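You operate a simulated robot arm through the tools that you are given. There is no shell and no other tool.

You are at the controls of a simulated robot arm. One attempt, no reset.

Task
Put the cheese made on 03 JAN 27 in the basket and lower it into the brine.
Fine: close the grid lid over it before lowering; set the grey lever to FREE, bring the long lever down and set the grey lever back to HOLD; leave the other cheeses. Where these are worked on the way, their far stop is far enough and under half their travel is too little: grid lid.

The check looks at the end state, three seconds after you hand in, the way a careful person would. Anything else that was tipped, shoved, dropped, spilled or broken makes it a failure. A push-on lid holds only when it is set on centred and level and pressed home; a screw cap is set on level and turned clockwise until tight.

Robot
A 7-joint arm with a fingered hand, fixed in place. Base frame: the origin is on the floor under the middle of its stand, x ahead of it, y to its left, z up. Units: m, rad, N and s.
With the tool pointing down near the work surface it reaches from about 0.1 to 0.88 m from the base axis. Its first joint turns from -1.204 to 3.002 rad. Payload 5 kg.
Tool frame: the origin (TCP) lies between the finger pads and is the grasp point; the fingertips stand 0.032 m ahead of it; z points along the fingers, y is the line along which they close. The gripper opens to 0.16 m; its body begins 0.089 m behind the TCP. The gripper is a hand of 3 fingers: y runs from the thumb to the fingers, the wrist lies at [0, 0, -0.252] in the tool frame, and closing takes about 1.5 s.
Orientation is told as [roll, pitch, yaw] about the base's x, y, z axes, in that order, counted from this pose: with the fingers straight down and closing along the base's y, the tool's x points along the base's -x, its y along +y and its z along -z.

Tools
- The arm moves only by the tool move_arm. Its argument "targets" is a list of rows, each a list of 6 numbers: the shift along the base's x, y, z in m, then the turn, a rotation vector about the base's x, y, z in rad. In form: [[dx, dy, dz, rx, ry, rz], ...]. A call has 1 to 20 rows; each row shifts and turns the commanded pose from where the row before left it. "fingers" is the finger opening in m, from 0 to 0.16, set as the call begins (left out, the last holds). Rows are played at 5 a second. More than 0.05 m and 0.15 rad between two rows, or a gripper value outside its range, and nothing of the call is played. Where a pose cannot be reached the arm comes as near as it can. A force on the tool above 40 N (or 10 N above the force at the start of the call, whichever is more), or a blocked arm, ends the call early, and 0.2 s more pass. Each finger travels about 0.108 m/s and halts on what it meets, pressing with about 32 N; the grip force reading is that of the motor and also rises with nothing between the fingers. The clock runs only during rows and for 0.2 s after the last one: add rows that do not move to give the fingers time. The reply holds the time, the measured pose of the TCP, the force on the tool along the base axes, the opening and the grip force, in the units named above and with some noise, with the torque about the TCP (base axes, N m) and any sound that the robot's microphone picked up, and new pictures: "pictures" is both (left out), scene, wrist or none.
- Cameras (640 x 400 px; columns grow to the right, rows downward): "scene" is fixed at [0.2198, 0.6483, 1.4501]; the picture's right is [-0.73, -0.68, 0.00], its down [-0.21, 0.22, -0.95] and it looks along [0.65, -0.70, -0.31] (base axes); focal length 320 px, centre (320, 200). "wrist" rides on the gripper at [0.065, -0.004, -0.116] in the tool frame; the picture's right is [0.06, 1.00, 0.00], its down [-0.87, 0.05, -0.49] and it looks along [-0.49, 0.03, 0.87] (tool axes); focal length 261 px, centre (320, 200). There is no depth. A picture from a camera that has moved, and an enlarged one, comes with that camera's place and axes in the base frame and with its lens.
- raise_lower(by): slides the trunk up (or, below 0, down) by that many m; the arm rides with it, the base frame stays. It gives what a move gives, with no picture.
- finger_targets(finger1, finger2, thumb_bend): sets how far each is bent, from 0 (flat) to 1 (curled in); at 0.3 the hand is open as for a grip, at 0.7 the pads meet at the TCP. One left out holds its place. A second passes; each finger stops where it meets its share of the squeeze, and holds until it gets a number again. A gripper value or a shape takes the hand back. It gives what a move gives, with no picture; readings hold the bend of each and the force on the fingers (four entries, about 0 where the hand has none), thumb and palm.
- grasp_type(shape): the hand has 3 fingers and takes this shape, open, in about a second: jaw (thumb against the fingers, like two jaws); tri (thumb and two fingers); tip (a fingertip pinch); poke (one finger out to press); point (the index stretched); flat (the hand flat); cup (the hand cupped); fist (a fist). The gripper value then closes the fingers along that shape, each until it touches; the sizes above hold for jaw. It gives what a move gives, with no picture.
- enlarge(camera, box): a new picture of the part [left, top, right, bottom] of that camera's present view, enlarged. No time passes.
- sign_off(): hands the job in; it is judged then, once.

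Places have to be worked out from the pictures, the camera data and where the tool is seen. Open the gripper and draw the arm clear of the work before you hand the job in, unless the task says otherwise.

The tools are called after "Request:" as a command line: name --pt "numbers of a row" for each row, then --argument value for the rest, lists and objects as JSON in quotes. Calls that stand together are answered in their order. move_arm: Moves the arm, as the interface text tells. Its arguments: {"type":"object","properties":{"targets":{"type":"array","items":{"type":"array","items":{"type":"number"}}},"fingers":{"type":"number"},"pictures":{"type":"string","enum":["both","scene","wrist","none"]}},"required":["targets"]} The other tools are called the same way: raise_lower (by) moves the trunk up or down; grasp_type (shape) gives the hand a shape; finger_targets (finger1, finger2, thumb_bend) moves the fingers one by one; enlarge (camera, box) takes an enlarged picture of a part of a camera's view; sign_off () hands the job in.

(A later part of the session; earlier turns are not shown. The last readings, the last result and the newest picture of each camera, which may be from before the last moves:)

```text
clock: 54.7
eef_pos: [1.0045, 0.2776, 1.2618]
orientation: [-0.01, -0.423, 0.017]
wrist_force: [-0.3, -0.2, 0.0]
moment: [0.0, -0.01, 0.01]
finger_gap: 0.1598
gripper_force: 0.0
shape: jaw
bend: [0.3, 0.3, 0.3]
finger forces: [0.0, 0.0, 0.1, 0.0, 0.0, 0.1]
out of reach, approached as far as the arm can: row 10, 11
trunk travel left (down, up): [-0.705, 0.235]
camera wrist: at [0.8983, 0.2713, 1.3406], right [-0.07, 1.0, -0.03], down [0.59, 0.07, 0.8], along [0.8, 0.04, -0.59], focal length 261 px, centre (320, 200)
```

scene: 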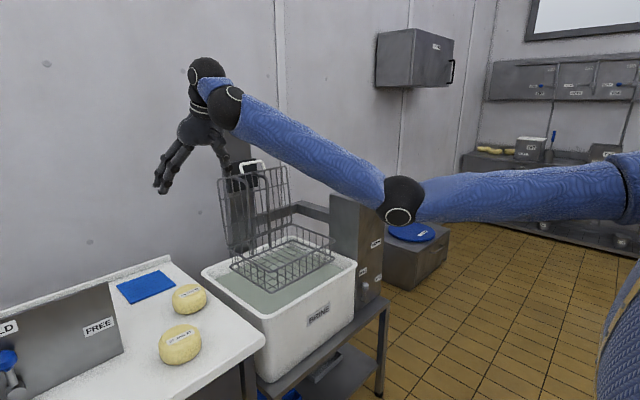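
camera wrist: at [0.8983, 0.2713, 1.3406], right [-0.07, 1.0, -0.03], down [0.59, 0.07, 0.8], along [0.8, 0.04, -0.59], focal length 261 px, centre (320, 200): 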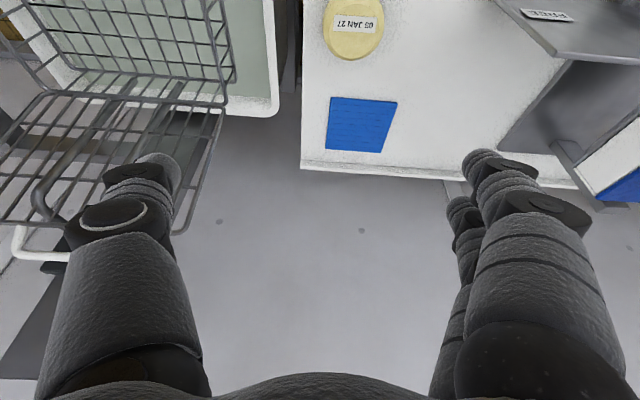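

The cheese with label 03 JAN 27 is in view at about (1.044, 0.317), top z≈0.91, bench top z≈0.84. I lower the trunk 0.2 m and shift over the cheese, still above it.

Request:
raise_lower --by -0.2

Request:
move_arm --pt "0.01 0.013 0 0 0.03 0" --pt "0.01 0.013 0 0 0.03 0" --pt "0.01 0.013 0 0 0.03 0" --pt "0.0085 0 0 0 0.03 0" --pt "0 0 0 0 0 0"

```text
clock: 56.9
eef_pos: [1.0037, 0.2772, 1.0622]
orientation: [-0.007, -0.424, 0.019]
wrist_force: [-0.3, -1.1, -0.9]
moment: [-0.01, 0.01, -0.01]
finger_gap: 0.1602
gripper_force: 0.2
shape: jaw
bend: [0.3, 0.3, 0.3]
finger forces: [0.1, 0.0, 0.0, 0.0, 0.0, 0.0]
trunk travel left (down, up): [-0.505, 0.435]
```

```text
clock: 58.1
eef_pos: [1.0391, 0.2323, 1.0611]
orientation: [-0.004, -0.306, 0.014]
wrist_force: [-0.8, -0.4, 0.3]
moment: [0.01, -0.04, 0.0]
finger_gap: 0.1598
gripper_force: 0.0
shape: jaw
bend: [0.3, 0.3, 0.3]
finger forces: [0.0, 0.1, 0.0, 0.0, 0.0, 0.0]
out of reach, approached as far as the arm can: row 1, 2, 3, 4
trunk travel left (down, up): [-0.505, 0.435]
camera wrist: at [0.9427, 0.2272, 1.1514], right [-0.07, 1.0, -0.02], down [0.68, 0.07, 0.73], along [0.73, 0.04, -0.68], focal length 261 px, centre (320, 200)
```

scene: 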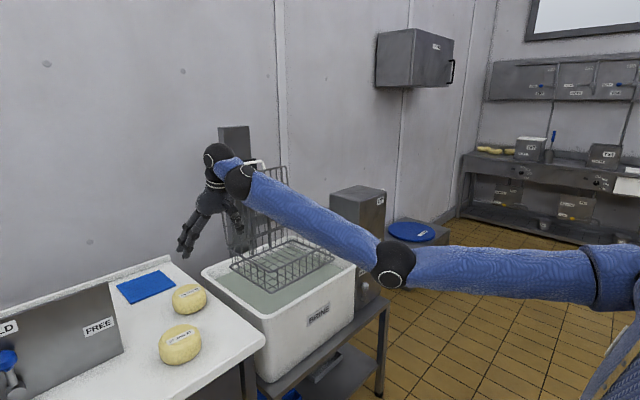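
wrist: 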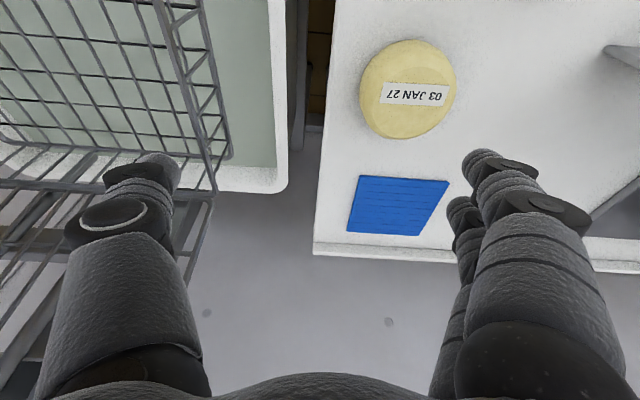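

In this elbow-low posture the wrist bend is at its limit; a higher shoulder will relieve it. I raise the trunk and then reach down with the arm, turning the hand slightly to line up with the arm's direction.

Request:
raise_lower --by 0.2

Request:
move_arm --pt "0 0.02 -0.03 0 0 0.05" --pt "0 0.02 -0.03 0 0 0.05" --pt "0 0.02 -0.03 0 0 0.05" --pt "0 0.02 -0.03 0 0 0.05" --pt "0 0 -0.03 0 0 0.05" --pt "0 0 -0.03 0 0 0" --pt "0 0 0 0 0 0"

```text
clock: 60.2
eef_pos: [1.0395, 0.2321, 1.2599]
orientation: [-0.005, -0.304, 0.017]
wrist_force: [0.6, 0.2, -0.7]
moment: [0.02, 0.01, 0.0]
finger_gap: 0.1597
gripper_force: 0.0
shape: jaw
bend: [0.3, 0.3, 0.3]
finger forces: [0.0, 0.1, 0.1, 0.0, 0.1, 0.0]
trunk travel left (down, up): [-0.705, 0.235]
```

```text
clock: 61.8
eef_pos: [1.0213, 0.252, 1.0848]
orientation: [-0.005, -0.306, 0.265]
wrist_force: [-0.3, 1.1, 0.6]
moment: [-0.01, 0.0, 0.0]
finger_gap: 0.1599
gripper_force: 0.1
shape: jaw
bend: [0.3, 0.3, 0.3]
finger forces: [0.0, 0.0, 0.0, 0.1, 0.0, 0.0]
out of reach, approached as far as the arm can: row 1, 2, 3, 4
trunk travel left (down, up): [-0.705, 0.235]
camera wrist: at [0.9299, 0.2226, 1.1759], right [-0.32, 0.95, -0.02], down [0.64, 0.23, 0.73], along [0.7, 0.22, -0.68], focal length 261 px, centre (320, 200)
```

scene: 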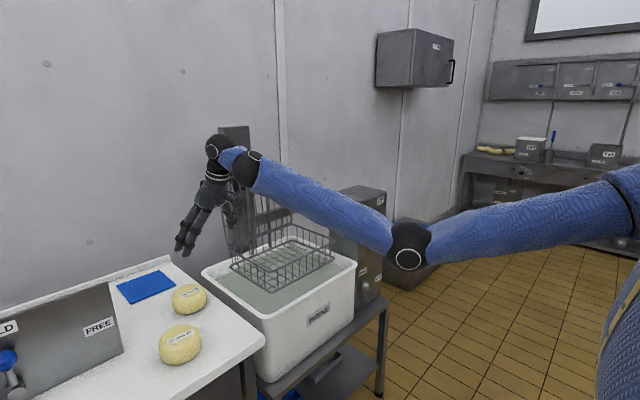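
wrist: 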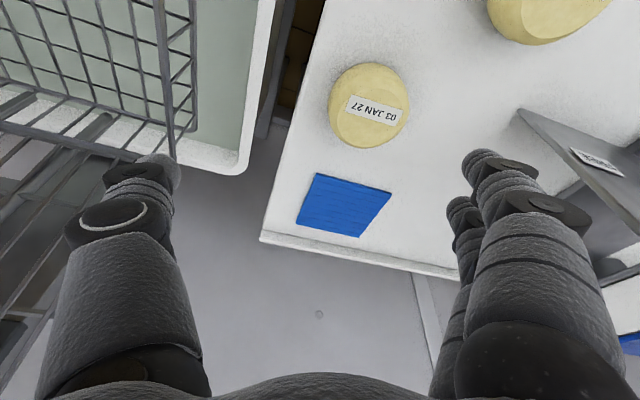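

That works better now. I continue toward the cheese, staying above it first.

Request:
move_arm --pt "0.002 0.008 -0.025 0 0 0" --pt "0.004 0.012 -0.025 0 0 0" --pt "0.005 0.015 -0.025 0 0 0" --pt "0.005 0.015 -0.02 0 0 0" --pt "0.005 0.015 -0.01 0 0 0" --pt "0 0 0 0 0 0" --pt "0 0 0 0 0 0"

```text
clock: 63.4
eef_pos: [1.0431, 0.3169, 0.9784]
orientation: [-0.005, -0.305, 0.265]
wrist_force: [0.3, -1.0, -0.3]
moment: [0.01, 0.0, -0.02]
finger_gap: 0.1599
gripper_force: 0.0
shape: jaw
bend: [0.3, 0.3, 0.3]
finger forces: [0.0, 0.0, 0.1, 0.0, 0.1, 0.0]
trunk travel left (down, up): [-0.705, 0.235]
camera wrist: at [0.9505, 0.2875, 1.07], right [-0.32, 0.95, -0.02], down [0.64, 0.23, 0.73], along [0.7, 0.22, -0.68], focal length 261 px, centre (320, 200)
```

scene: 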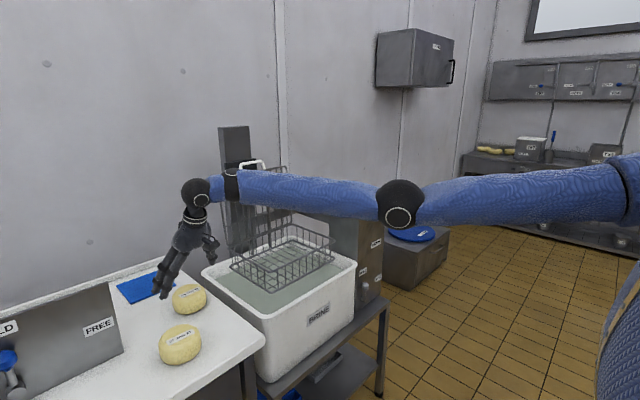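
wrist: 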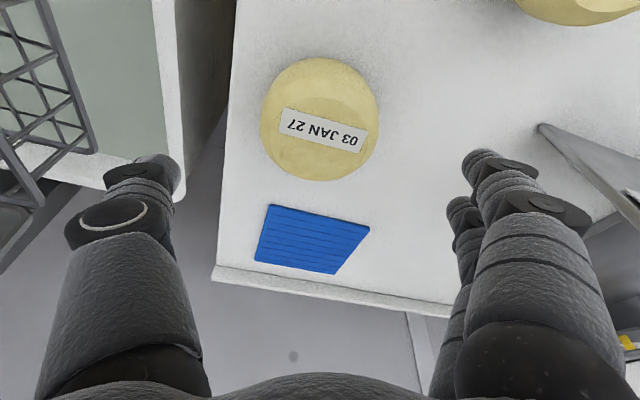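

I'm right above the cheese (centre about (1.047, 0.318)). I lower the hand so the fingers straddle it, tips about 1 cm above the bench.

Request:
move_arm --pt "0.001 0 -0.02 0 0 0" --pt "0.001 0 -0.02 0 0 0" --pt "0.001 0 -0.02 0 0 0" --pt "0.001 0 -0.02 0 0 0" --pt "0 0 -0.012 0 0 0" --pt "0 0 0 0 0 0" --pt "0 0 0 0 0 0"

```text
clock: 65.0
eef_pos: [1.0452, 0.3156, 0.8983]
orientation: [-0.006, -0.307, 0.265]
wrist_force: [0.6, -0.5, -0.3]
moment: [-0.02, 0.03, -0.03]
finger_gap: 0.1598
gripper_force: 0.0
shape: jaw
bend: [0.3, 0.3, 0.3]
finger forces: [0.0, 0.0, 0.0, 0.0, 0.0, 0.0]
out of reach, approached as far as the arm can: row 4
trunk travel left (down, up): [-0.705, 0.235]
camera wrist: at [0.9533, 0.2861, 0.9888], right [-0.32, 0.95, -0.02], down [0.64, 0.23, 0.73], along [0.7, 0.22, -0.68], focal length 261 px, centre (320, 200)
```

scene: 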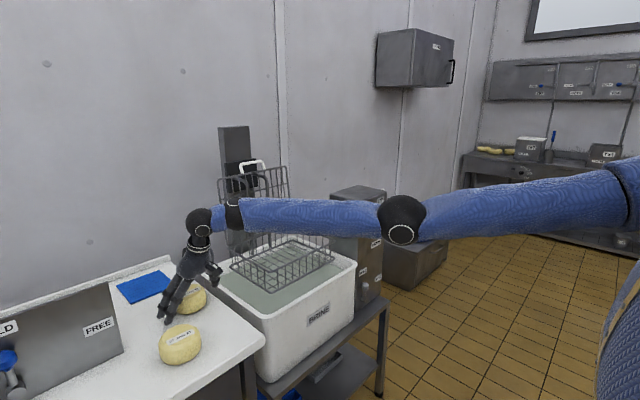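
wrist: 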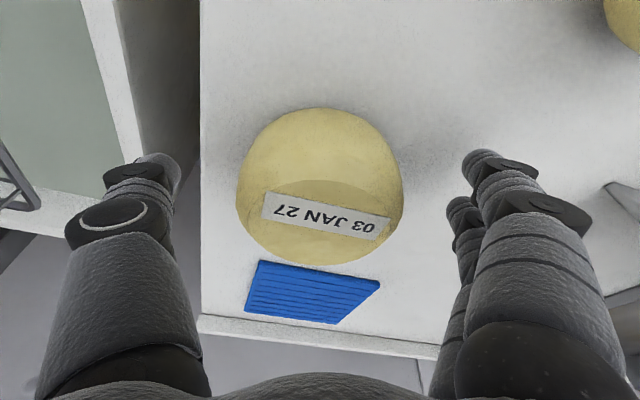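

The cheese is centred between thumb and fingers. I lower the last 1.5 cm with the trunk and then close the hand.

Request:
raise_lower --by -0.016

Request:
move_arm --pt "0 0 0 0 0 0" --pt "0 0 0 0 0 0" --pt "0 0 0 0 0 0" --pt "0 0 0 0 0 0" --pt "0 0 0 0 0 0" --pt "0 0 0 0 0 0" --pt "0 0 0 0 0 0" --fingers 0.05

```text
clock: 65.7
eef_pos: [1.0448, 0.3156, 0.882]
orientation: [-0.006, -0.308, 0.263]
wrist_force: [0.2, -1.9, 7.3]
moment: [0.65, 0.26, 0.06]
finger_gap: 0.1598
gripper_force: 0.0
shape: jaw
bend: [0.29, 0.3, 0.3]
finger forces: [7.7, 0.0, 0.1, 0.0, 0.0, 0.1]
trunk travel left (down, up): [-0.689, 0.251]
```

```text
clock: 67.3
eef_pos: [1.044, 0.3161, 0.8863]
orientation: [-0.006, -0.311, 0.266]
wrist_force: [4.8, 12.5, 34.0]
moment: [2.35, 0.77, -0.59]
finger_gap: 0.0812
gripper_force: 32.2
shape: jaw
bend: [0.74, 0.71, 0.71]
finger forces: [39.3, 24.2, 0.1, 0.1, 26.1, 0.0]
trunk travel left (down, up): [-0.689, 0.251]
camera wrist: at [0.9515, 0.2866, 0.9767], right [-0.32, 0.95, -0.02], down [0.64, 0.23, 0.73], along [0.7, 0.22, -0.68], focal length 261 px, centre (320, 200)
```

scene: 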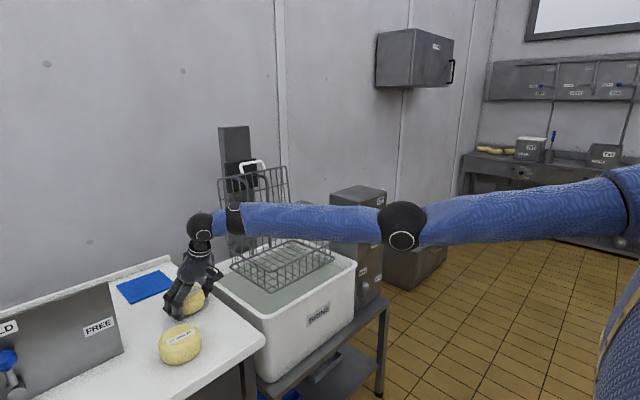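
wrist: 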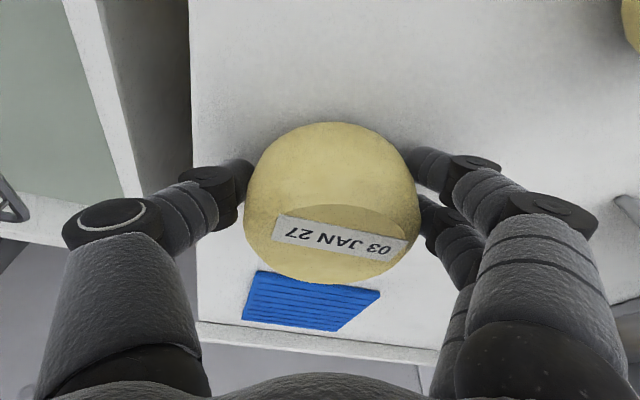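

The cheese is gripped (opening 0.081, all three digits loaded), with a fingertip pressing on the bench. I lift with the trunk.

Request:
raise_lower --by 0.05

Request:
move_arm --pt "0 0 0 0 0 0"

```text
clock: 68.2
eef_pos: [1.0461, 0.3155, 0.9304]
orientation: [-0.006, -0.304, 0.264]
wrist_force: [0.1, -0.3, -3.8]
moment: [-0.03, 0.09, -0.02]
finger_gap: 0.0819
gripper_force: 32.4
shape: jaw
bend: [0.73, 0.71, 0.7]
finger forces: [12.4, 20.7, 0.0, 0.0, 32.5, 0.1]
trunk travel left (down, up): [-0.739, 0.201]
```

```text
clock: 68.6
eef_pos: [1.0458, 0.3147, 0.9304]
orientation: [-0.005, -0.305, 0.266]
wrist_force: [0.1, 0.0, -4.3]
moment: [-0.1, 0.02, -0.04]
finger_gap: 0.0817
gripper_force: 31.9
shape: jaw
bend: [0.73, 0.71, 0.7]
finger forces: [12.4, 20.6, 0.0, 0.1, 32.5, 0.0]
trunk travel left (down, up): [-0.739, 0.201]
camera wrist: at [0.9537, 0.2861, 1.0221], right [-0.32, 0.95, -0.02], down [0.64, 0.23, 0.73], along [0.7, 0.22, -0.68], focal length 261 px, centre (320, 200)
```

scene: 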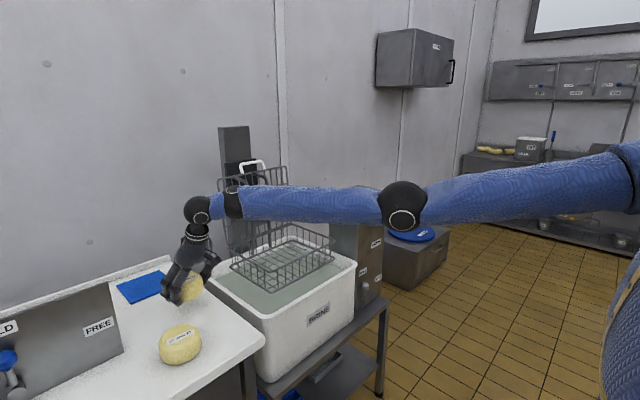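
wrist: 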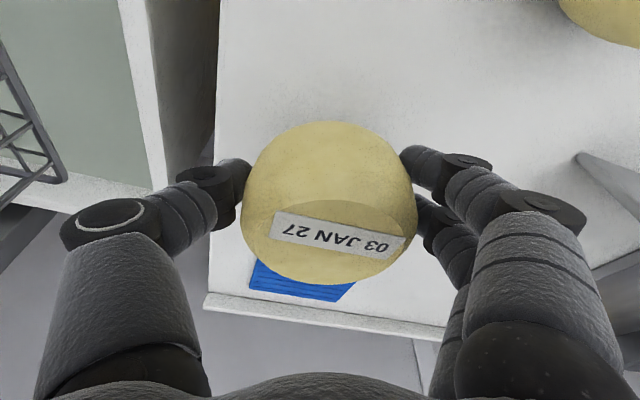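

The cheese is held securely (about 4 N of weight). I raise it with the trunk to clear the basket rim, then carry it over the basket while turning the hand straight.

Request:
raise_lower --by 0.13

Request:
move_arm --pt "0 -0.03 0 0 0 -0.022" --pt "0 -0.03 0 0 0 -0.022" --pt "0 -0.03 0 0 0 -0.022" --pt "0 -0.03 0 0 0 -0.022" --pt "0 -0.03 0 0 0 -0.022" --pt "0 -0.03 0 0 0 -0.022" --pt "0 -0.03 0 0 0 -0.022" --pt "0 -0.03 0 0 0 -0.022" --pt "0 -0.03 0 0 0 -0.022" --pt "0 -0.03 0 0 0 -0.022" --pt "0 -0.03 0 0 0 -0.022" --pt "0 -0.03 0 0 0 -0.022" --pt "0 0 0 0 0 0" --pt "0 0 0 0 0 0"

```text
clock: 70.2
eef_pos: [1.0444, 0.3151, 1.0614]
orientation: [-0.005, -0.304, 0.265]
wrist_force: [0.2, 0.0, -4.3]
moment: [-0.02, 0.09, -0.03]
finger_gap: 0.0818
gripper_force: 31.7
shape: jaw
bend: [0.73, 0.71, 0.7]
finger forces: [12.3, 20.6, 0.1, 0.0, 32.5, 0.0]
trunk travel left (down, up): [-0.869, 0.071]
```

```text
clock: 73.2
eef_pos: [1.0456, -0.0464, 1.0623]
orientation: [-0.006, -0.305, 0.001]
wrist_force: [0.0, -0.3, -3.9]
moment: [-0.02, 0.07, 0.0]
finger_gap: 0.082
gripper_force: 31.9
shape: jaw
bend: [0.73, 0.71, 0.7]
finger forces: [12.1, 20.4, 0.0, 0.0, 32.2, 0.0]
trunk travel left (down, up): [-0.869, 0.071]
camera wrist: at [0.949, -0.0506, 1.1531], right [-0.06, 1.0, -0.02], down [0.68, 0.06, 0.73], along [0.73, 0.03, -0.68], focal length 261 px, centre (320, 200)
```

scene: 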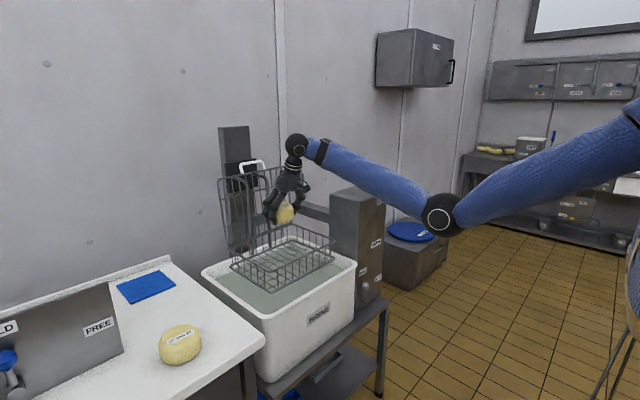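
wrist: 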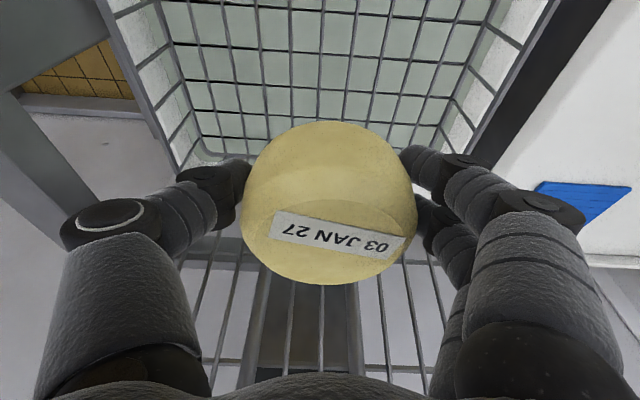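

The cheese is above the open basket. I adjust to the basket centre (1.055, -0.052) and lower with the trunk in stages.

Request:
move_arm --pt "0.009 -0.005 0 0 0 0" --pt "0 0 0 0 0 0" --pictures "none"

Request:
raise_lower --by -0.11

Request:
move_arm --pt "0 0 0 0 0 0"

```text
clock: 73.8
eef_pos: [1.0538, -0.0498, 1.0623]
orientation: [-0.004, -0.306, 0.002]
wrist_force: [0.0, -0.7, -4.1]
moment: [-0.02, 0.05, -0.03]
finger_gap: 0.0817
gripper_force: 31.5
shape: jaw
bend: [0.73, 0.71, 0.7]
finger forces: [12.3, 20.5, 0.1, 0.1, 32.3, 0.0]
trunk travel left (down, up): [-0.869, 0.071]
```

```text
clock: 75.2
eef_pos: [1.0537, -0.05, 0.9529]
orientation: [-0.004, -0.306, 0.001]
wrist_force: [-0.6, -0.6, -3.1]
moment: [-0.04, 0.06, -0.01]
finger_gap: 0.0816
gripper_force: 31.9
shape: jaw
bend: [0.73, 0.71, 0.7]
finger forces: [12.2, 20.3, 0.1, 0.0, 32.4, 0.1]
trunk travel left (down, up): [-0.759, 0.181]
```

```text
clock: 75.6
eef_pos: [1.0543, -0.0503, 0.9526]
orientation: [-0.005, -0.305, 0.002]
wrist_force: [-0.3, 0.4, -4.4]
moment: [0.01, 0.08, 0.02]
finger_gap: 0.0816
gripper_force: 32.0
shape: jaw
bend: [0.73, 0.71, 0.7]
finger forces: [12.2, 20.4, 0.0, 0.1, 32.3, 0.0]
trunk travel left (down, up): [-0.759, 0.181]
camera wrist: at [0.9581, -0.0546, 1.043], right [-0.06, 1.0, -0.02], down [0.68, 0.06, 0.73], along [0.73, 0.03, -0.68], focal length 261 px, centre (320, 200)
```

scene: 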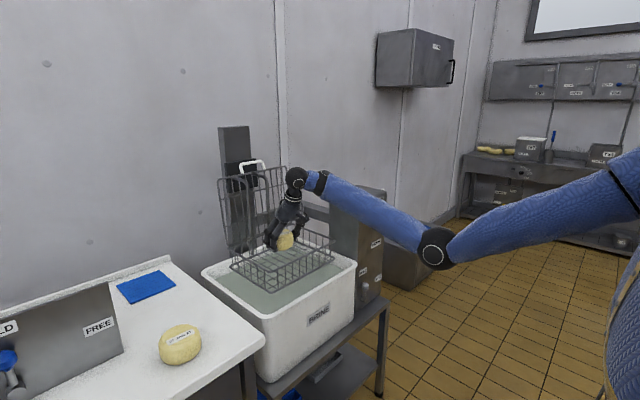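
wrist: 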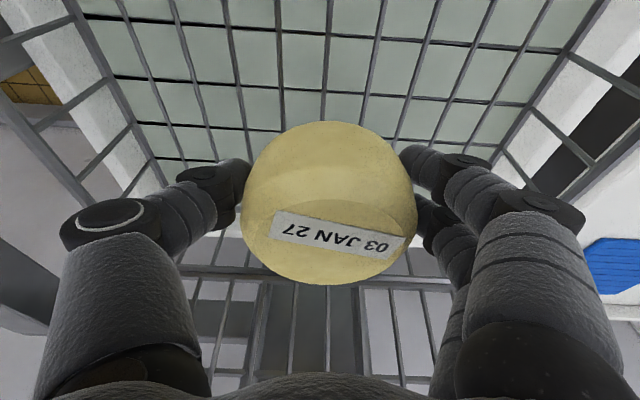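

Centred inside the basket. I lower another 4.5 cm with the trunk and check the contact force.

Request:
raise_lower --by -0.042

Request:
enlarge --camera "scene" --box '[210, 160, 350, 310]'

```text
clock: 76.4
eef_pos: [1.0542, -0.0502, 0.9113]
orientation: [-0.007, -0.306, 0.0]
wrist_force: [-0.2, 0.2, -3.4]
moment: [-0.04, 0.06, 0.02]
finger_gap: 0.082
gripper_force: 32.1
shape: jaw
bend: [0.73, 0.71, 0.7]
finger forces: [12.2, 20.5, 0.0, 0.0, 32.3, 0.0]
trunk travel left (down, up): [-0.717, 0.223]
```

```text
2.67 times, centred on (280, 235) of scene
camera zoom: at [0.2198, 0.6483, 1.4501], right [-0.73, -0.68, 0.0], down [-0.21, 0.22, -0.95], along [0.65, -0.7, -0.31], focal length 853 px, centre (427, 107)
```

zoom: 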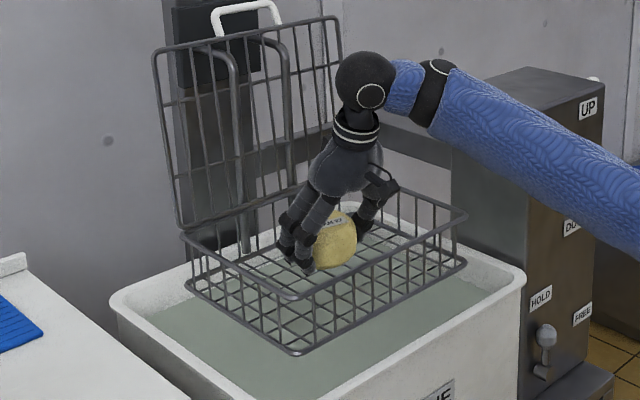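

Still hanging free. I lower a few more millimetres to find the basket floor.

Request:
raise_lower --by -0.008

Request:
raise_lower --by -0.005

```text
clock: 77.0
eef_pos: [1.0535, -0.0497, 0.9017]
orientation: [-0.005, -0.306, 0.002]
wrist_force: [0.4, -0.9, -4.1]
moment: [-0.01, 0.05, 0.02]
finger_gap: 0.0818
gripper_force: 32.2
shape: jaw
bend: [0.73, 0.71, 0.7]
finger forces: [12.2, 20.3, 0.0, 0.0, 32.3, 0.1]
trunk travel left (down, up): [-0.709, 0.231]
```

```text
clock: 77.5
eef_pos: [1.0548, -0.0507, 0.8964]
orientation: [-0.004, -0.306, 0.002]
wrist_force: [-0.5, 0.3, -3.8]
moment: [0.0, 0.05, 0.01]
finger_gap: 0.0818
gripper_force: 31.3
shape: jaw
bend: [0.73, 0.71, 0.7]
finger forces: [12.3, 20.3, 0.1, 0.1, 32.3, 0.0]
trunk travel left (down, up): [-0.704, 0.236]
```

Request:
raise_lower --by -0.006

Request:
raise_lower --by -0.005

Request:
enlarge --camera "scene" --box '[230, 190, 340, 300]'

```text
clock: 78.1
eef_pos: [1.0535, -0.0516, 0.8913]
orientation: [-0.006, -0.305, 0.001]
wrist_force: [-0.2, -0.2, -4.3]
moment: [-0.01, 0.05, -0.04]
finger_gap: 0.0815
gripper_force: 32.5
shape: jaw
bend: [0.73, 0.71, 0.7]
finger forces: [12.2, 20.3, 0.0, 0.0, 32.3, 0.1]
trunk travel left (down, up): [-0.698, 0.242]
```

```text
clock: 78.6
eef_pos: [1.0541, -0.05, 0.8871]
orientation: [-0.007, -0.307, 0.002]
wrist_force: [-0.4, 0.8, 3.0]
moment: [0.37, 0.1, -0.04]
finger_gap: 0.0813
gripper_force: 32.3
shape: jaw
bend: [0.73, 0.71, 0.7]
finger forces: [19.6, 20.3, 0.0, 0.0, 32.5, 0.0]
trunk travel left (down, up): [-0.693, 0.247]
```

```text
3.64 times, centred on (285, 245) of scene
camera zoom: at [0.2198, 0.6483, 1.4501], right [-0.73, -0.68, 0.0], down [-0.21, 0.22, -0.95], along [0.65, -0.7, -0.31], focal length 1163 px, centre (447, 36)
```

zoom: 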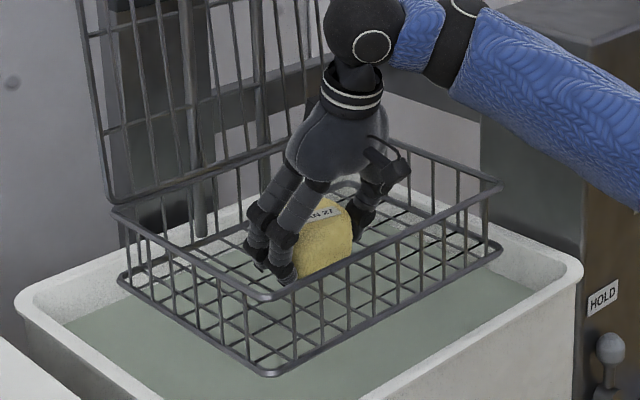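

A fingertip just touched the basket floor, so the cheese is at floor level. I raise 2 mm and open the hand gently.

Request:
raise_lower --by 0.002

Request:
move_arm --pt "0 0 0 0 0 0" --pt "0 0 0 0 0 0" --pt "0 0 0 0 0 0" --pt "0 0 0 0 0 0" --pt "0 0 0 0 0 0" --fingers 0.14

```text
clock: 79.2
eef_pos: [1.0543, -0.0496, 0.8876]
orientation: [-0.005, -0.306, 0.003]
wrist_force: [0.4, -0.2, -3.3]
moment: [0.07, 0.06, 0.02]
finger_gap: 0.0815
gripper_force: 32.0
shape: jaw
bend: [0.73, 0.71, 0.7]
finger forces: [14.0, 20.4, 0.0, 0.0, 32.3, 0.0]
trunk travel left (down, up): [-0.695, 0.245]
```

```text
clock: 80.4
eef_pos: [1.0549, -0.0498, 0.8884]
orientation: [-0.006, -0.306, 0.003]
wrist_force: [0.2, -0.1, -0.3]
moment: [0.01, -0.03, 0.01]
finger_gap: 0.1397
gripper_force: 0.1
shape: jaw
bend: [0.51, 0.51, 0.47]
finger forces: [0.0, 0.0, 0.0, 0.0, 0.0, 0.0]
trunk travel left (down, up): [-0.695, 0.245]
camera wrist: at [0.9577, -0.0546, 0.9794], right [-0.06, 1.0, -0.02], down [0.68, 0.06, 0.73], along [0.73, 0.03, -0.68], focal length 261 px, centre (320, 200)
```

scene: 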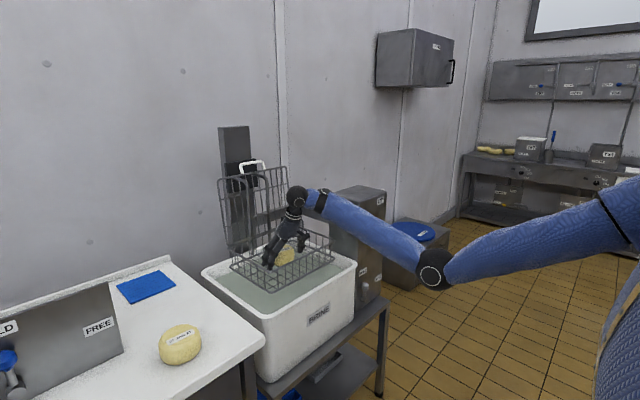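
wrist: 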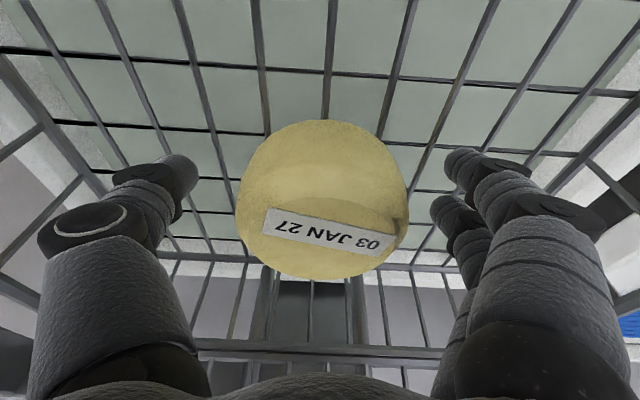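

The cheese rests in the basket and the hand is free. I raise straight up with the trunk and look.

Request:
raise_lower --by 0.2

Request:
move_arm --pt "0 0 0 0 0 0" --fingers 0.16

Request:
enlarge --camera "scene" --box '[210, 150, 350, 310]'

```text
clock: 82.5
eef_pos: [1.0536, -0.0503, 1.0879]
orientation: [-0.005, -0.306, 0.001]
wrist_force: [0.2, -0.5, -0.9]
moment: [0.0, -0.04, 0.02]
finger_gap: 0.1397
gripper_force: 0.0
shape: jaw
bend: [0.51, 0.51, 0.47]
finger forces: [0.0, 0.1, 0.0, 0.1, 0.1, 0.1]
trunk travel left (down, up): [-0.895, 0.045]
```

```text
clock: 82.9
eef_pos: [1.0545, -0.0501, 1.0875]
orientation: [-0.005, -0.305, 0.001]
wrist_force: [0.0, 0.0, -0.2]
moment: [0.01, -0.02, 0.01]
finger_gap: 0.1599
gripper_force: 0.1
shape: jaw
bend: [0.3, 0.3, 0.3]
finger forces: [0.0, 0.0, 0.1, 0.1, 0.0, 0.0]
trunk travel left (down, up): [-0.895, 0.045]
camera wrist: at [0.9578, -0.0547, 1.1794], right [-0.06, 1.0, -0.02], down [0.68, 0.06, 0.73], along [0.73, 0.03, -0.68], focal length 261 px, centre (320, 200)
```

scene: 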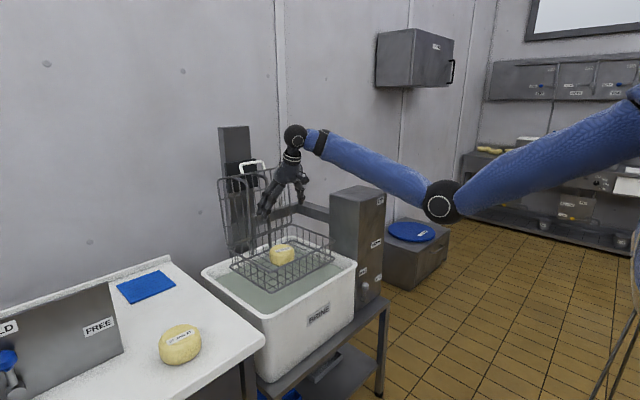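
wrist: 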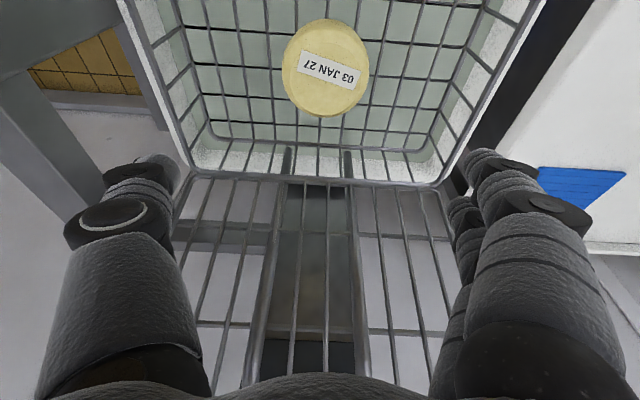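

```text
2.50 times, centred on (280, 230) of scene
camera zoom: at [0.2198, 0.6483, 1.4501], right [-0.73, -0.68, 0.0], down [-0.21, 0.22, -0.95], along [0.65, -0.7, -0.31], focal length 799 px, centre (420, 125)
```

zoom: 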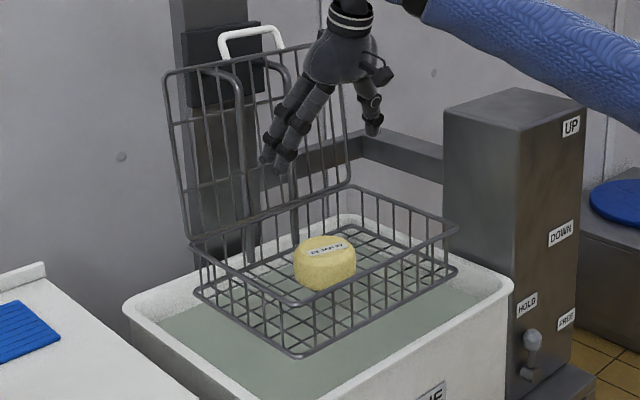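

The cheese lies flat in the basket. Now I raise the hand and tilt it forward to take the lid handle from above, gripping the sides of the handle along y.

Request:
move_arm --pt "-0.01 0 0.045 0 -0.09 0" --pt "-0.01 0 0.045 0 -0.09 0" --pt "0 0 0.045 0 -0.09 0" --pt "0.01 0 0.04 0 -0.09 0" --pt "0.01 0 0.03 0 -0.08 0" --pt "0.01 0 0.02 0 0 0" --pt "0 0 0 0 0 0" --pt "0 0 0 0 0 0"

```text
clock: 84.7
eef_pos: [1.063, -0.0492, 1.314]
orientation: [-0.006, -0.744, 0.001]
wrist_force: [0.8, 0.2, 0.4]
moment: [-0.01, 0.02, 0.01]
finger_gap: 0.1597
gripper_force: 0.0
shape: jaw
bend: [0.3, 0.3, 0.3]
finger forces: [0.2, 0.0, 0.1, 0.0, 0.0, 0.0]
trunk travel left (down, up): [-0.895, 0.045]
camera wrist: at [0.9376, -0.0539, 1.3544], right [-0.04, 1.0, -0.05], down [0.3, 0.06, 0.95], along [0.95, 0.03, -0.31], focal length 261 px, centre (320, 200)
```

scene: 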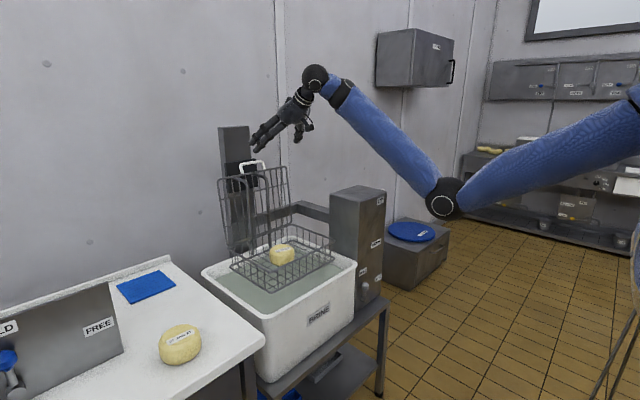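
wrist: 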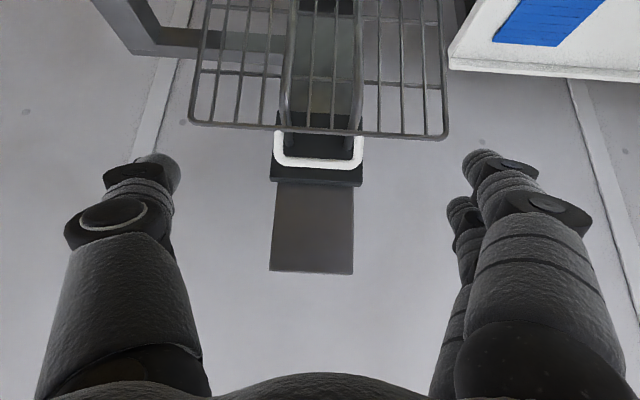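

The handle is at about (1.225, -0.048, 1.207). To close the lid under control I'll use the same thumb-under-bar hold in reverse, so first I bring the trunk back to the height used then and turn the hand about its axis.

Request:
move_arm --pt "-0.02 0 0 0 0 0" --pt "-0.02 0 0 0 0 0" --pt "-0.02 0 0 0 0 0" --pt "0 0 0 0 0 0" --pictures "none"

Request:
raise_lower --by -0.1

Request:
move_arm --pt "0.005 0 0.01 0.0967 0 -0.1051" --pt "0.005 0 0.01 0.0967 0 -0.1051" --pt "0.005 0 0.01 0.0967 0 -0.1051" --pt "0.005 0 0.01 0.0967 0 -0.1051" --pt "0.005 0 0.01 0.0967 0 -0.1051" --pt "0.005 0 0.01 0.0967 0 -0.1051" --pt "0.005 0 0.01 0.0967 0 -0.1051" --pt "0.005 0 0.01 0.0967 0 -0.1051" --pt "0.005 0 0.01 0.0967 0 -0.1051" --pt "0.005 0 0.01 0.0967 0 -0.1051" --pt "0.005 0 0.0 0.0967 0 -0.1051" --pt "0 0 0 0 0 0" --pt "0 0 0 0 0 0"

```text
clock: 85.7
eef_pos: [1.0041, -0.0518, 1.3128]
orientation: [-0.005, -0.746, 0.001]
wrist_force: [-0.1, 0.6, -0.4]
moment: [0.03, -0.05, 0.0]
finger_gap: 0.1599
gripper_force: 0.1
shape: jaw
bend: [0.3, 0.3, 0.3]
finger forces: [0.0, 0.0, 0.0, 0.1, 0.0, 0.0]
trunk travel left (down, up): [-0.895, 0.045]
```

```text
clock: 87.1
eef_pos: [1.0036, -0.0506, 1.2142]
orientation: [-0.005, -0.747, 0.002]
wrist_force: [0.3, -0.5, -0.6]
moment: [0.0, 0.02, 0.04]
finger_gap: 0.1598
gripper_force: 0.1
shape: jaw
bend: [0.3, 0.3, 0.3]
finger forces: [0.0, 0.1, 0.1, 0.1, 0.0, 0.0]
trunk travel left (down, up): [-0.795, 0.145]
```

```text
clock: 89.9
eef_pos: [1.058, -0.0505, 1.3127]
orientation: [0.738, -0.001, -1.574]
wrist_force: [0.2, 0.7, 0.7]
moment: [-0.01, 0.03, -0.03]
finger_gap: 0.1599
gripper_force: 0.0
shape: jaw
bend: [0.3, 0.3, 0.3]
finger forces: [0.1, 0.0, 0.0, 0.0, 0.0, 0.0]
trunk travel left (down, up): [-0.795, 0.145]
camera wrist: at [0.979, 0.0141, 1.3963], right [0.74, 0.06, 0.67], down [-0.29, -0.87, 0.4], along [0.61, -0.49, -0.62], focal length 261 px, centre (320, 200)
```

scene: 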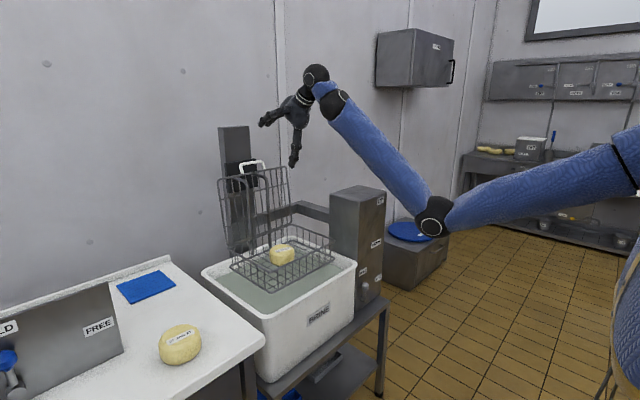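
wrist: 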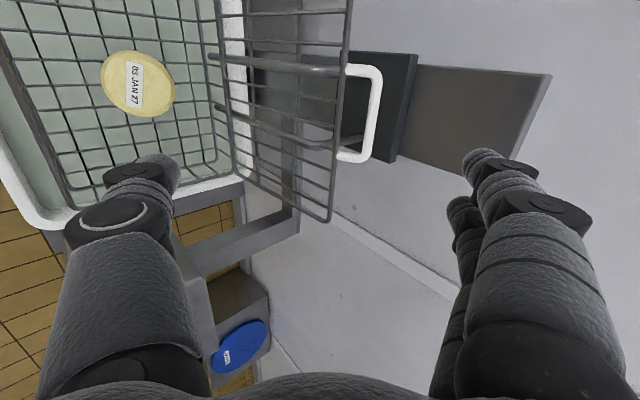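

The hand has the orientation used for opening. I set the same finger shape, lower the trunk a bit and advance toward the handle along the recorded path.

Request:
raise_lower --by -0.066

Request:
finger_targets --finger1 0.5 --finger2 0.5 --thumb_bend 0.7

Request:
move_arm --pt "0.03 -0.002 0 0 0 0" --pt "0.03 0 0 0 0 0" --pt "0.025 0 -0.018 0 0 0" --pt "0.025 0 -0.008 0 0 0" --pt "0.01 0 -0.001 0 0 0" --pt "0 0 0 0 0 0"

```text
clock: 90.9
eef_pos: [1.0578, -0.0512, 1.2474]
orientation: [0.741, -0.003, -1.571]
wrist_force: [0.6, -1.0, -0.1]
moment: [0.01, 0.01, 0.0]
finger_gap: 0.1602
gripper_force: 0.0
shape: jaw
bend: [0.3, 0.3, 0.3]
finger forces: [0.0, 0.0, 0.0, 0.0, 0.0, 0.1]
trunk travel left (down, up): [-0.729, 0.211]
```

```text
clock: 91.9
eef_pos: [1.0584, -0.0502, 1.2478]
orientation: [0.737, -0.003, -1.572]
wrist_force: [-0.2, -0.2, 0.3]
moment: [0.0, -0.04, -0.03]
finger_gap: 0.0502
gripper_force: 0.1
shape: fingers
bend: [0.5, 0.5, 0.7]
finger forces: [0.0, 0.0, 0.1, 0.0, 0.0, 0.1]
trunk travel left (down, up): [-0.729, 0.211]
```

```text
clock: 93.3
eef_pos: [1.1791, -0.0534, 1.2199]
orientation: [0.738, -0.002, -1.573]
wrist_force: [0.3, 0.2, -0.6]
moment: [0.0, -0.03, 0.0]
finger_gap: 0.0499
gripper_force: 0.0
shape: fingers
bend: [0.5, 0.5, 0.7]
finger forces: [0.0, 0.1, 0.0, 0.0, 0.0, 0.0]
trunk travel left (down, up): [-0.729, 0.211]
camera wrist: at [1.0987, 0.0124, 1.3027], right [0.74, 0.06, 0.67], down [-0.29, -0.87, 0.4], along [0.61, -0.49, -0.62], focal length 261 px, centre (320, 200)
```

scene: 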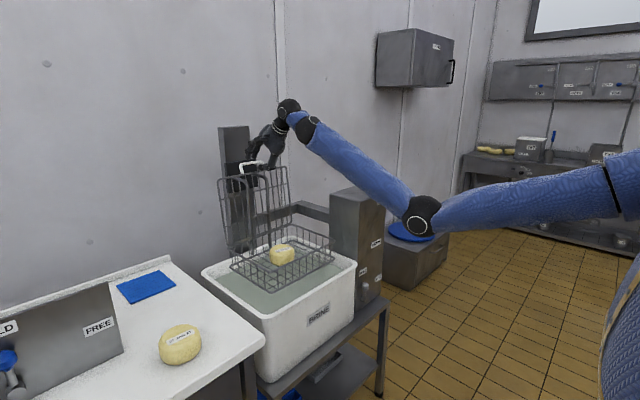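
wrist: 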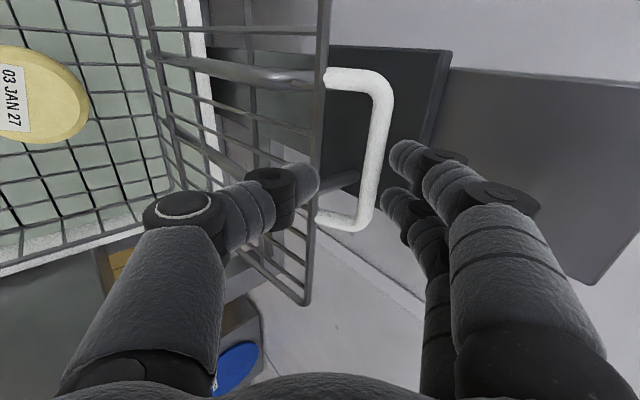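

The bar will pass between thumb and fingertips. I advance the last 3.5 cm in small steps.

Request:
move_arm --pt "0.008 0 -0.002 0 0 0" --pt "0.008 0 -0.002 0 0 0" --pt "0.008 0 -0.002 0 0 0" --pt "0.008 0 -0.001 0 0 0" --pt "0.006 0 -0.001 0 0 0" --pt "0 0 0 0 0 0"

```text
clock: 94.7
eef_pos: [1.2152, -0.052, 1.212]
orientation: [0.739, -0.002, -1.569]
wrist_force: [0.6, -0.3, 0.9]
moment: [-0.01, -0.03, -0.01]
finger_gap: 0.0496
gripper_force: 0.1
shape: fingers
bend: [0.5, 0.5, 0.7]
finger forces: [0.1, 0.1, 0.0, 0.0, 0.2, 0.1]
trunk travel left (down, up): [-0.729, 0.211]
camera wrist: at [1.1364, 0.0116, 1.2943], right [0.74, 0.06, 0.67], down [-0.29, -0.87, 0.4], along [0.61, -0.49, -0.62], focal length 261 px, centre (320, 200)
```

scene: 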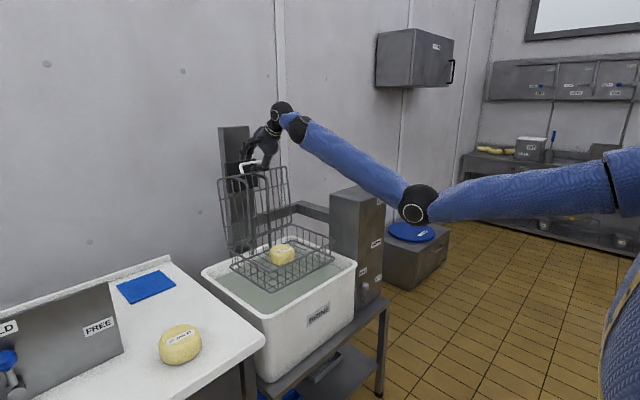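
wrist: 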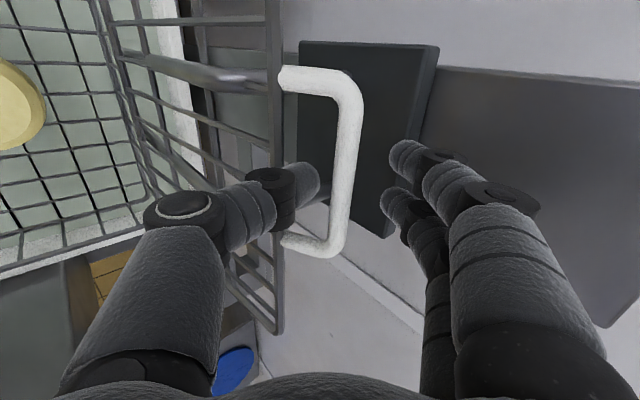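

Thumb is in the gap below the bar, fingers behind it. I curl the fingers to cage the bar.

Request:
finger_targets --finger1 0.62 --finger2 0.62

Request:
move_arm --pt "-0.008 0 0.0005 0 0 0" --pt "-0.008 0 0.0005 0 0 0" --pt "-0.008 0 0.0005 0 0 0" --pt "0 0 0 0 0 0"

```text
clock: 95.7
eef_pos: [1.2165, -0.0526, 1.2114]
orientation: [0.738, -0.003, -1.572]
wrist_force: [-0.3, -0.2, -0.1]
moment: [0.0, 0.02, 0.02]
finger_gap: 0.0264
gripper_force: 0.1
shape: fingers
bend: [0.62, 0.62, 0.7]
finger forces: [0.1, 0.0, 0.1, 0.0, 0.1, 0.1]
trunk travel left (down, up): [-0.729, 0.211]
```

```text
clock: 96.7
eef_pos: [1.1926, -0.0534, 1.2146]
orientation: [0.738, -0.004, -1.572]
wrist_force: [0.3, 0.2, 0.3]
moment: [0.01, 0.0, -0.04]
finger_gap: 0.026
gripper_force: 0.2
shape: fingers
bend: [0.62, 0.62, 0.7]
finger forces: [0.1, 0.2, 0.0, 0.0, 0.1, 0.1]
trunk travel left (down, up): [-0.729, 0.211]
camera wrist: at [1.1129, 0.0113, 1.2967], right [0.74, 0.06, 0.67], down [-0.29, -0.87, 0.4], along [0.61, -0.49, -0.62], focal length 261 px, centre (320, 200)
```

scene: 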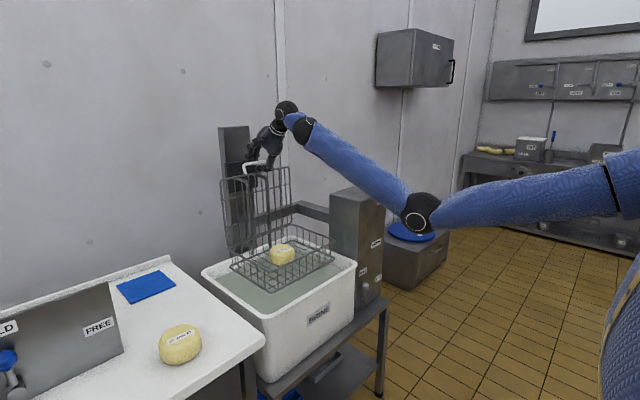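
wrist: 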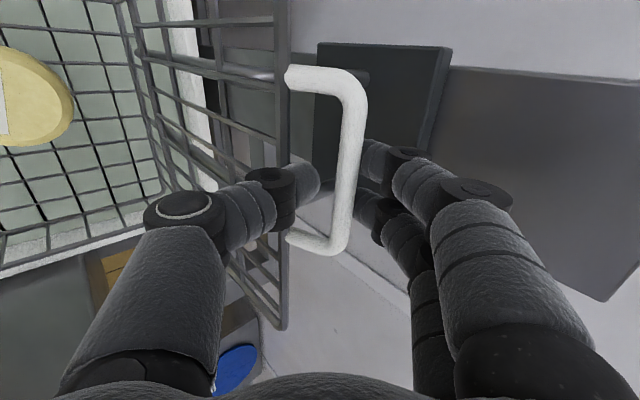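

The fingers are pulling the lid forward gently. I continue pulling it past vertical.

Request:
move_arm --pt "-0.01 0 0 0 0 0" --pt "-0.01 0 0 0 0 0" --pt "-0.01 0 0 0 0 0" --pt "-0.01 0 0 0 0 0" --pt "0 0 0 0 0 0"

Request:
enlarge --camera "scene" --box '[210, 130, 310, 260]'

```text
clock: 97.9
eef_pos: [1.1516, -0.054, 1.2136]
orientation: [0.738, -0.003, -1.572]
wrist_force: [-0.1, -0.1, 0.0]
moment: [0.0, 0.03, 0.03]
finger_gap: 0.0265
gripper_force: 0.0
shape: fingers
bend: [0.62, 0.62, 0.7]
finger forces: [0.0, 0.1, 0.1, 0.0, 0.4, 0.0]
trunk travel left (down, up): [-0.729, 0.211]
camera wrist: at [1.0725, 0.0115, 1.2964], right [0.74, 0.06, 0.67], down [-0.29, -0.87, 0.4], along [0.61, -0.49, -0.62], focal length 261 px, centre (320, 200)
```

scene: 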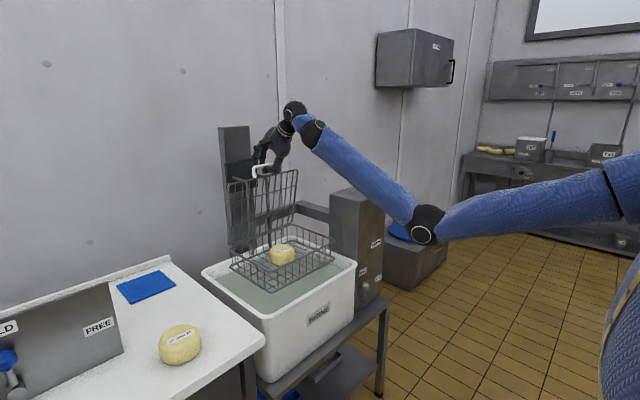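
wrist: 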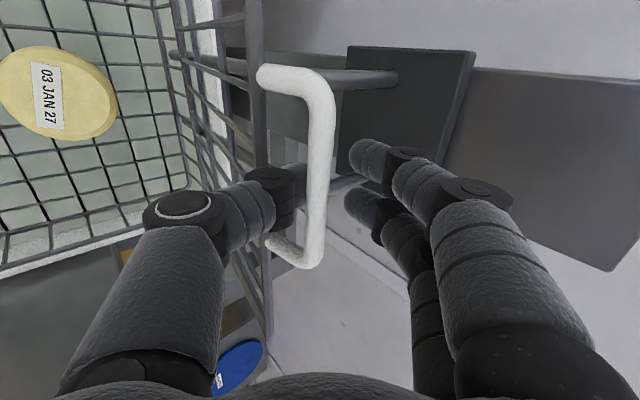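

```text
3.08 times, centred on (260, 195) of scene
camera zoom: at [0.2198, 0.6483, 1.4501], right [-0.73, -0.68, 0.0], down [-0.21, 0.22, -0.95], along [0.65, -0.7, -0.31], focal length 984 px, centre (505, 215)
```

zoom: 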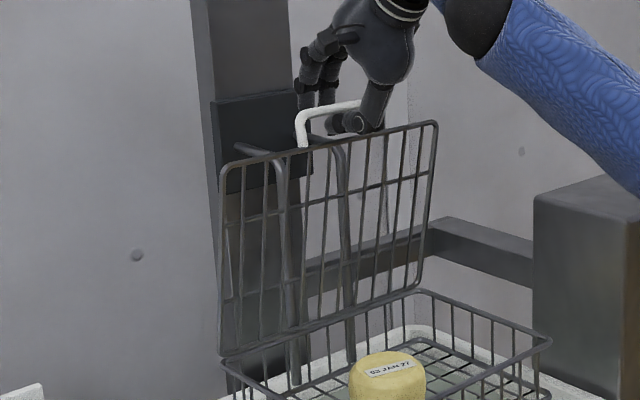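

The lid is past vertical, resting on the thumb at about 80°. I lower it back along the recorded arc.

Request:
move_arm --pt "-0.0146 0 -0.001 0 0 0" --pt "-0.0146 0 -0.002 0 0 0" --pt "-0.0146 0 -0.003 0 0 0" --pt "-0.0146 0 -0.003 0 0 0" --pt "-0.0142 0 -0.004 0 0 0" --pt "-0.0142 0 -0.005 0 0 0" --pt "-0.0142 0 -0.006 0 0 0" --pt "0 0 0 0 0 0"

```text
clock: 99.7
eef_pos: [1.0517, -0.0517, 1.1882]
orientation: [0.737, -0.004, -1.572]
wrist_force: [0.4, 0.6, -2.0]
moment: [0.0, -0.01, -0.01]
finger_gap: 0.0284
gripper_force: 1.5
shape: fingers
bend: [0.62, 0.62, 0.69]
finger forces: [0.1, 0.0, 0.0, 0.0, 2.1, 0.1]
trunk travel left (down, up): [-0.729, 0.211]
camera wrist: at [0.9715, 0.0117, 1.2719], right [0.74, 0.06, 0.67], down [-0.29, -0.87, 0.4], along [0.61, -0.49, -0.62], focal length 261 px, centre (320, 200)
```

scene: 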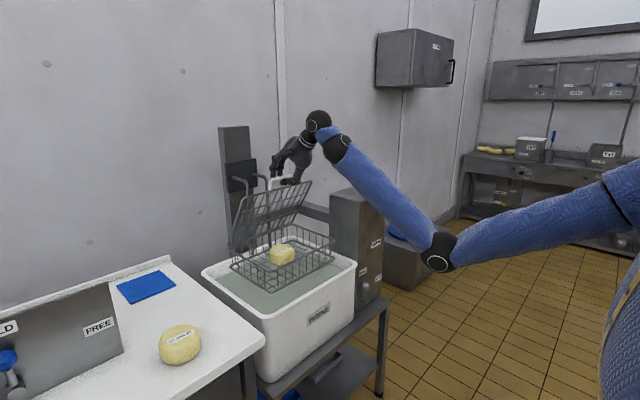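
wrist: 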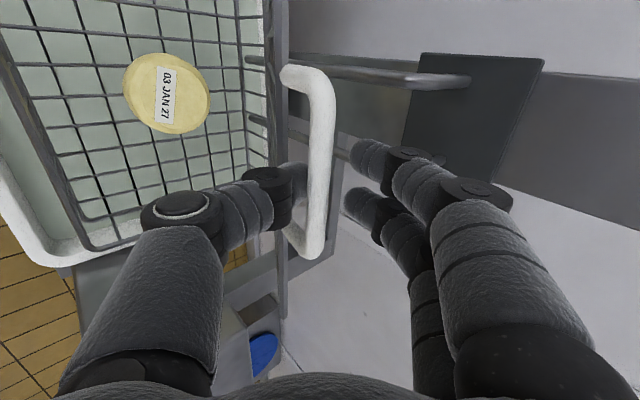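

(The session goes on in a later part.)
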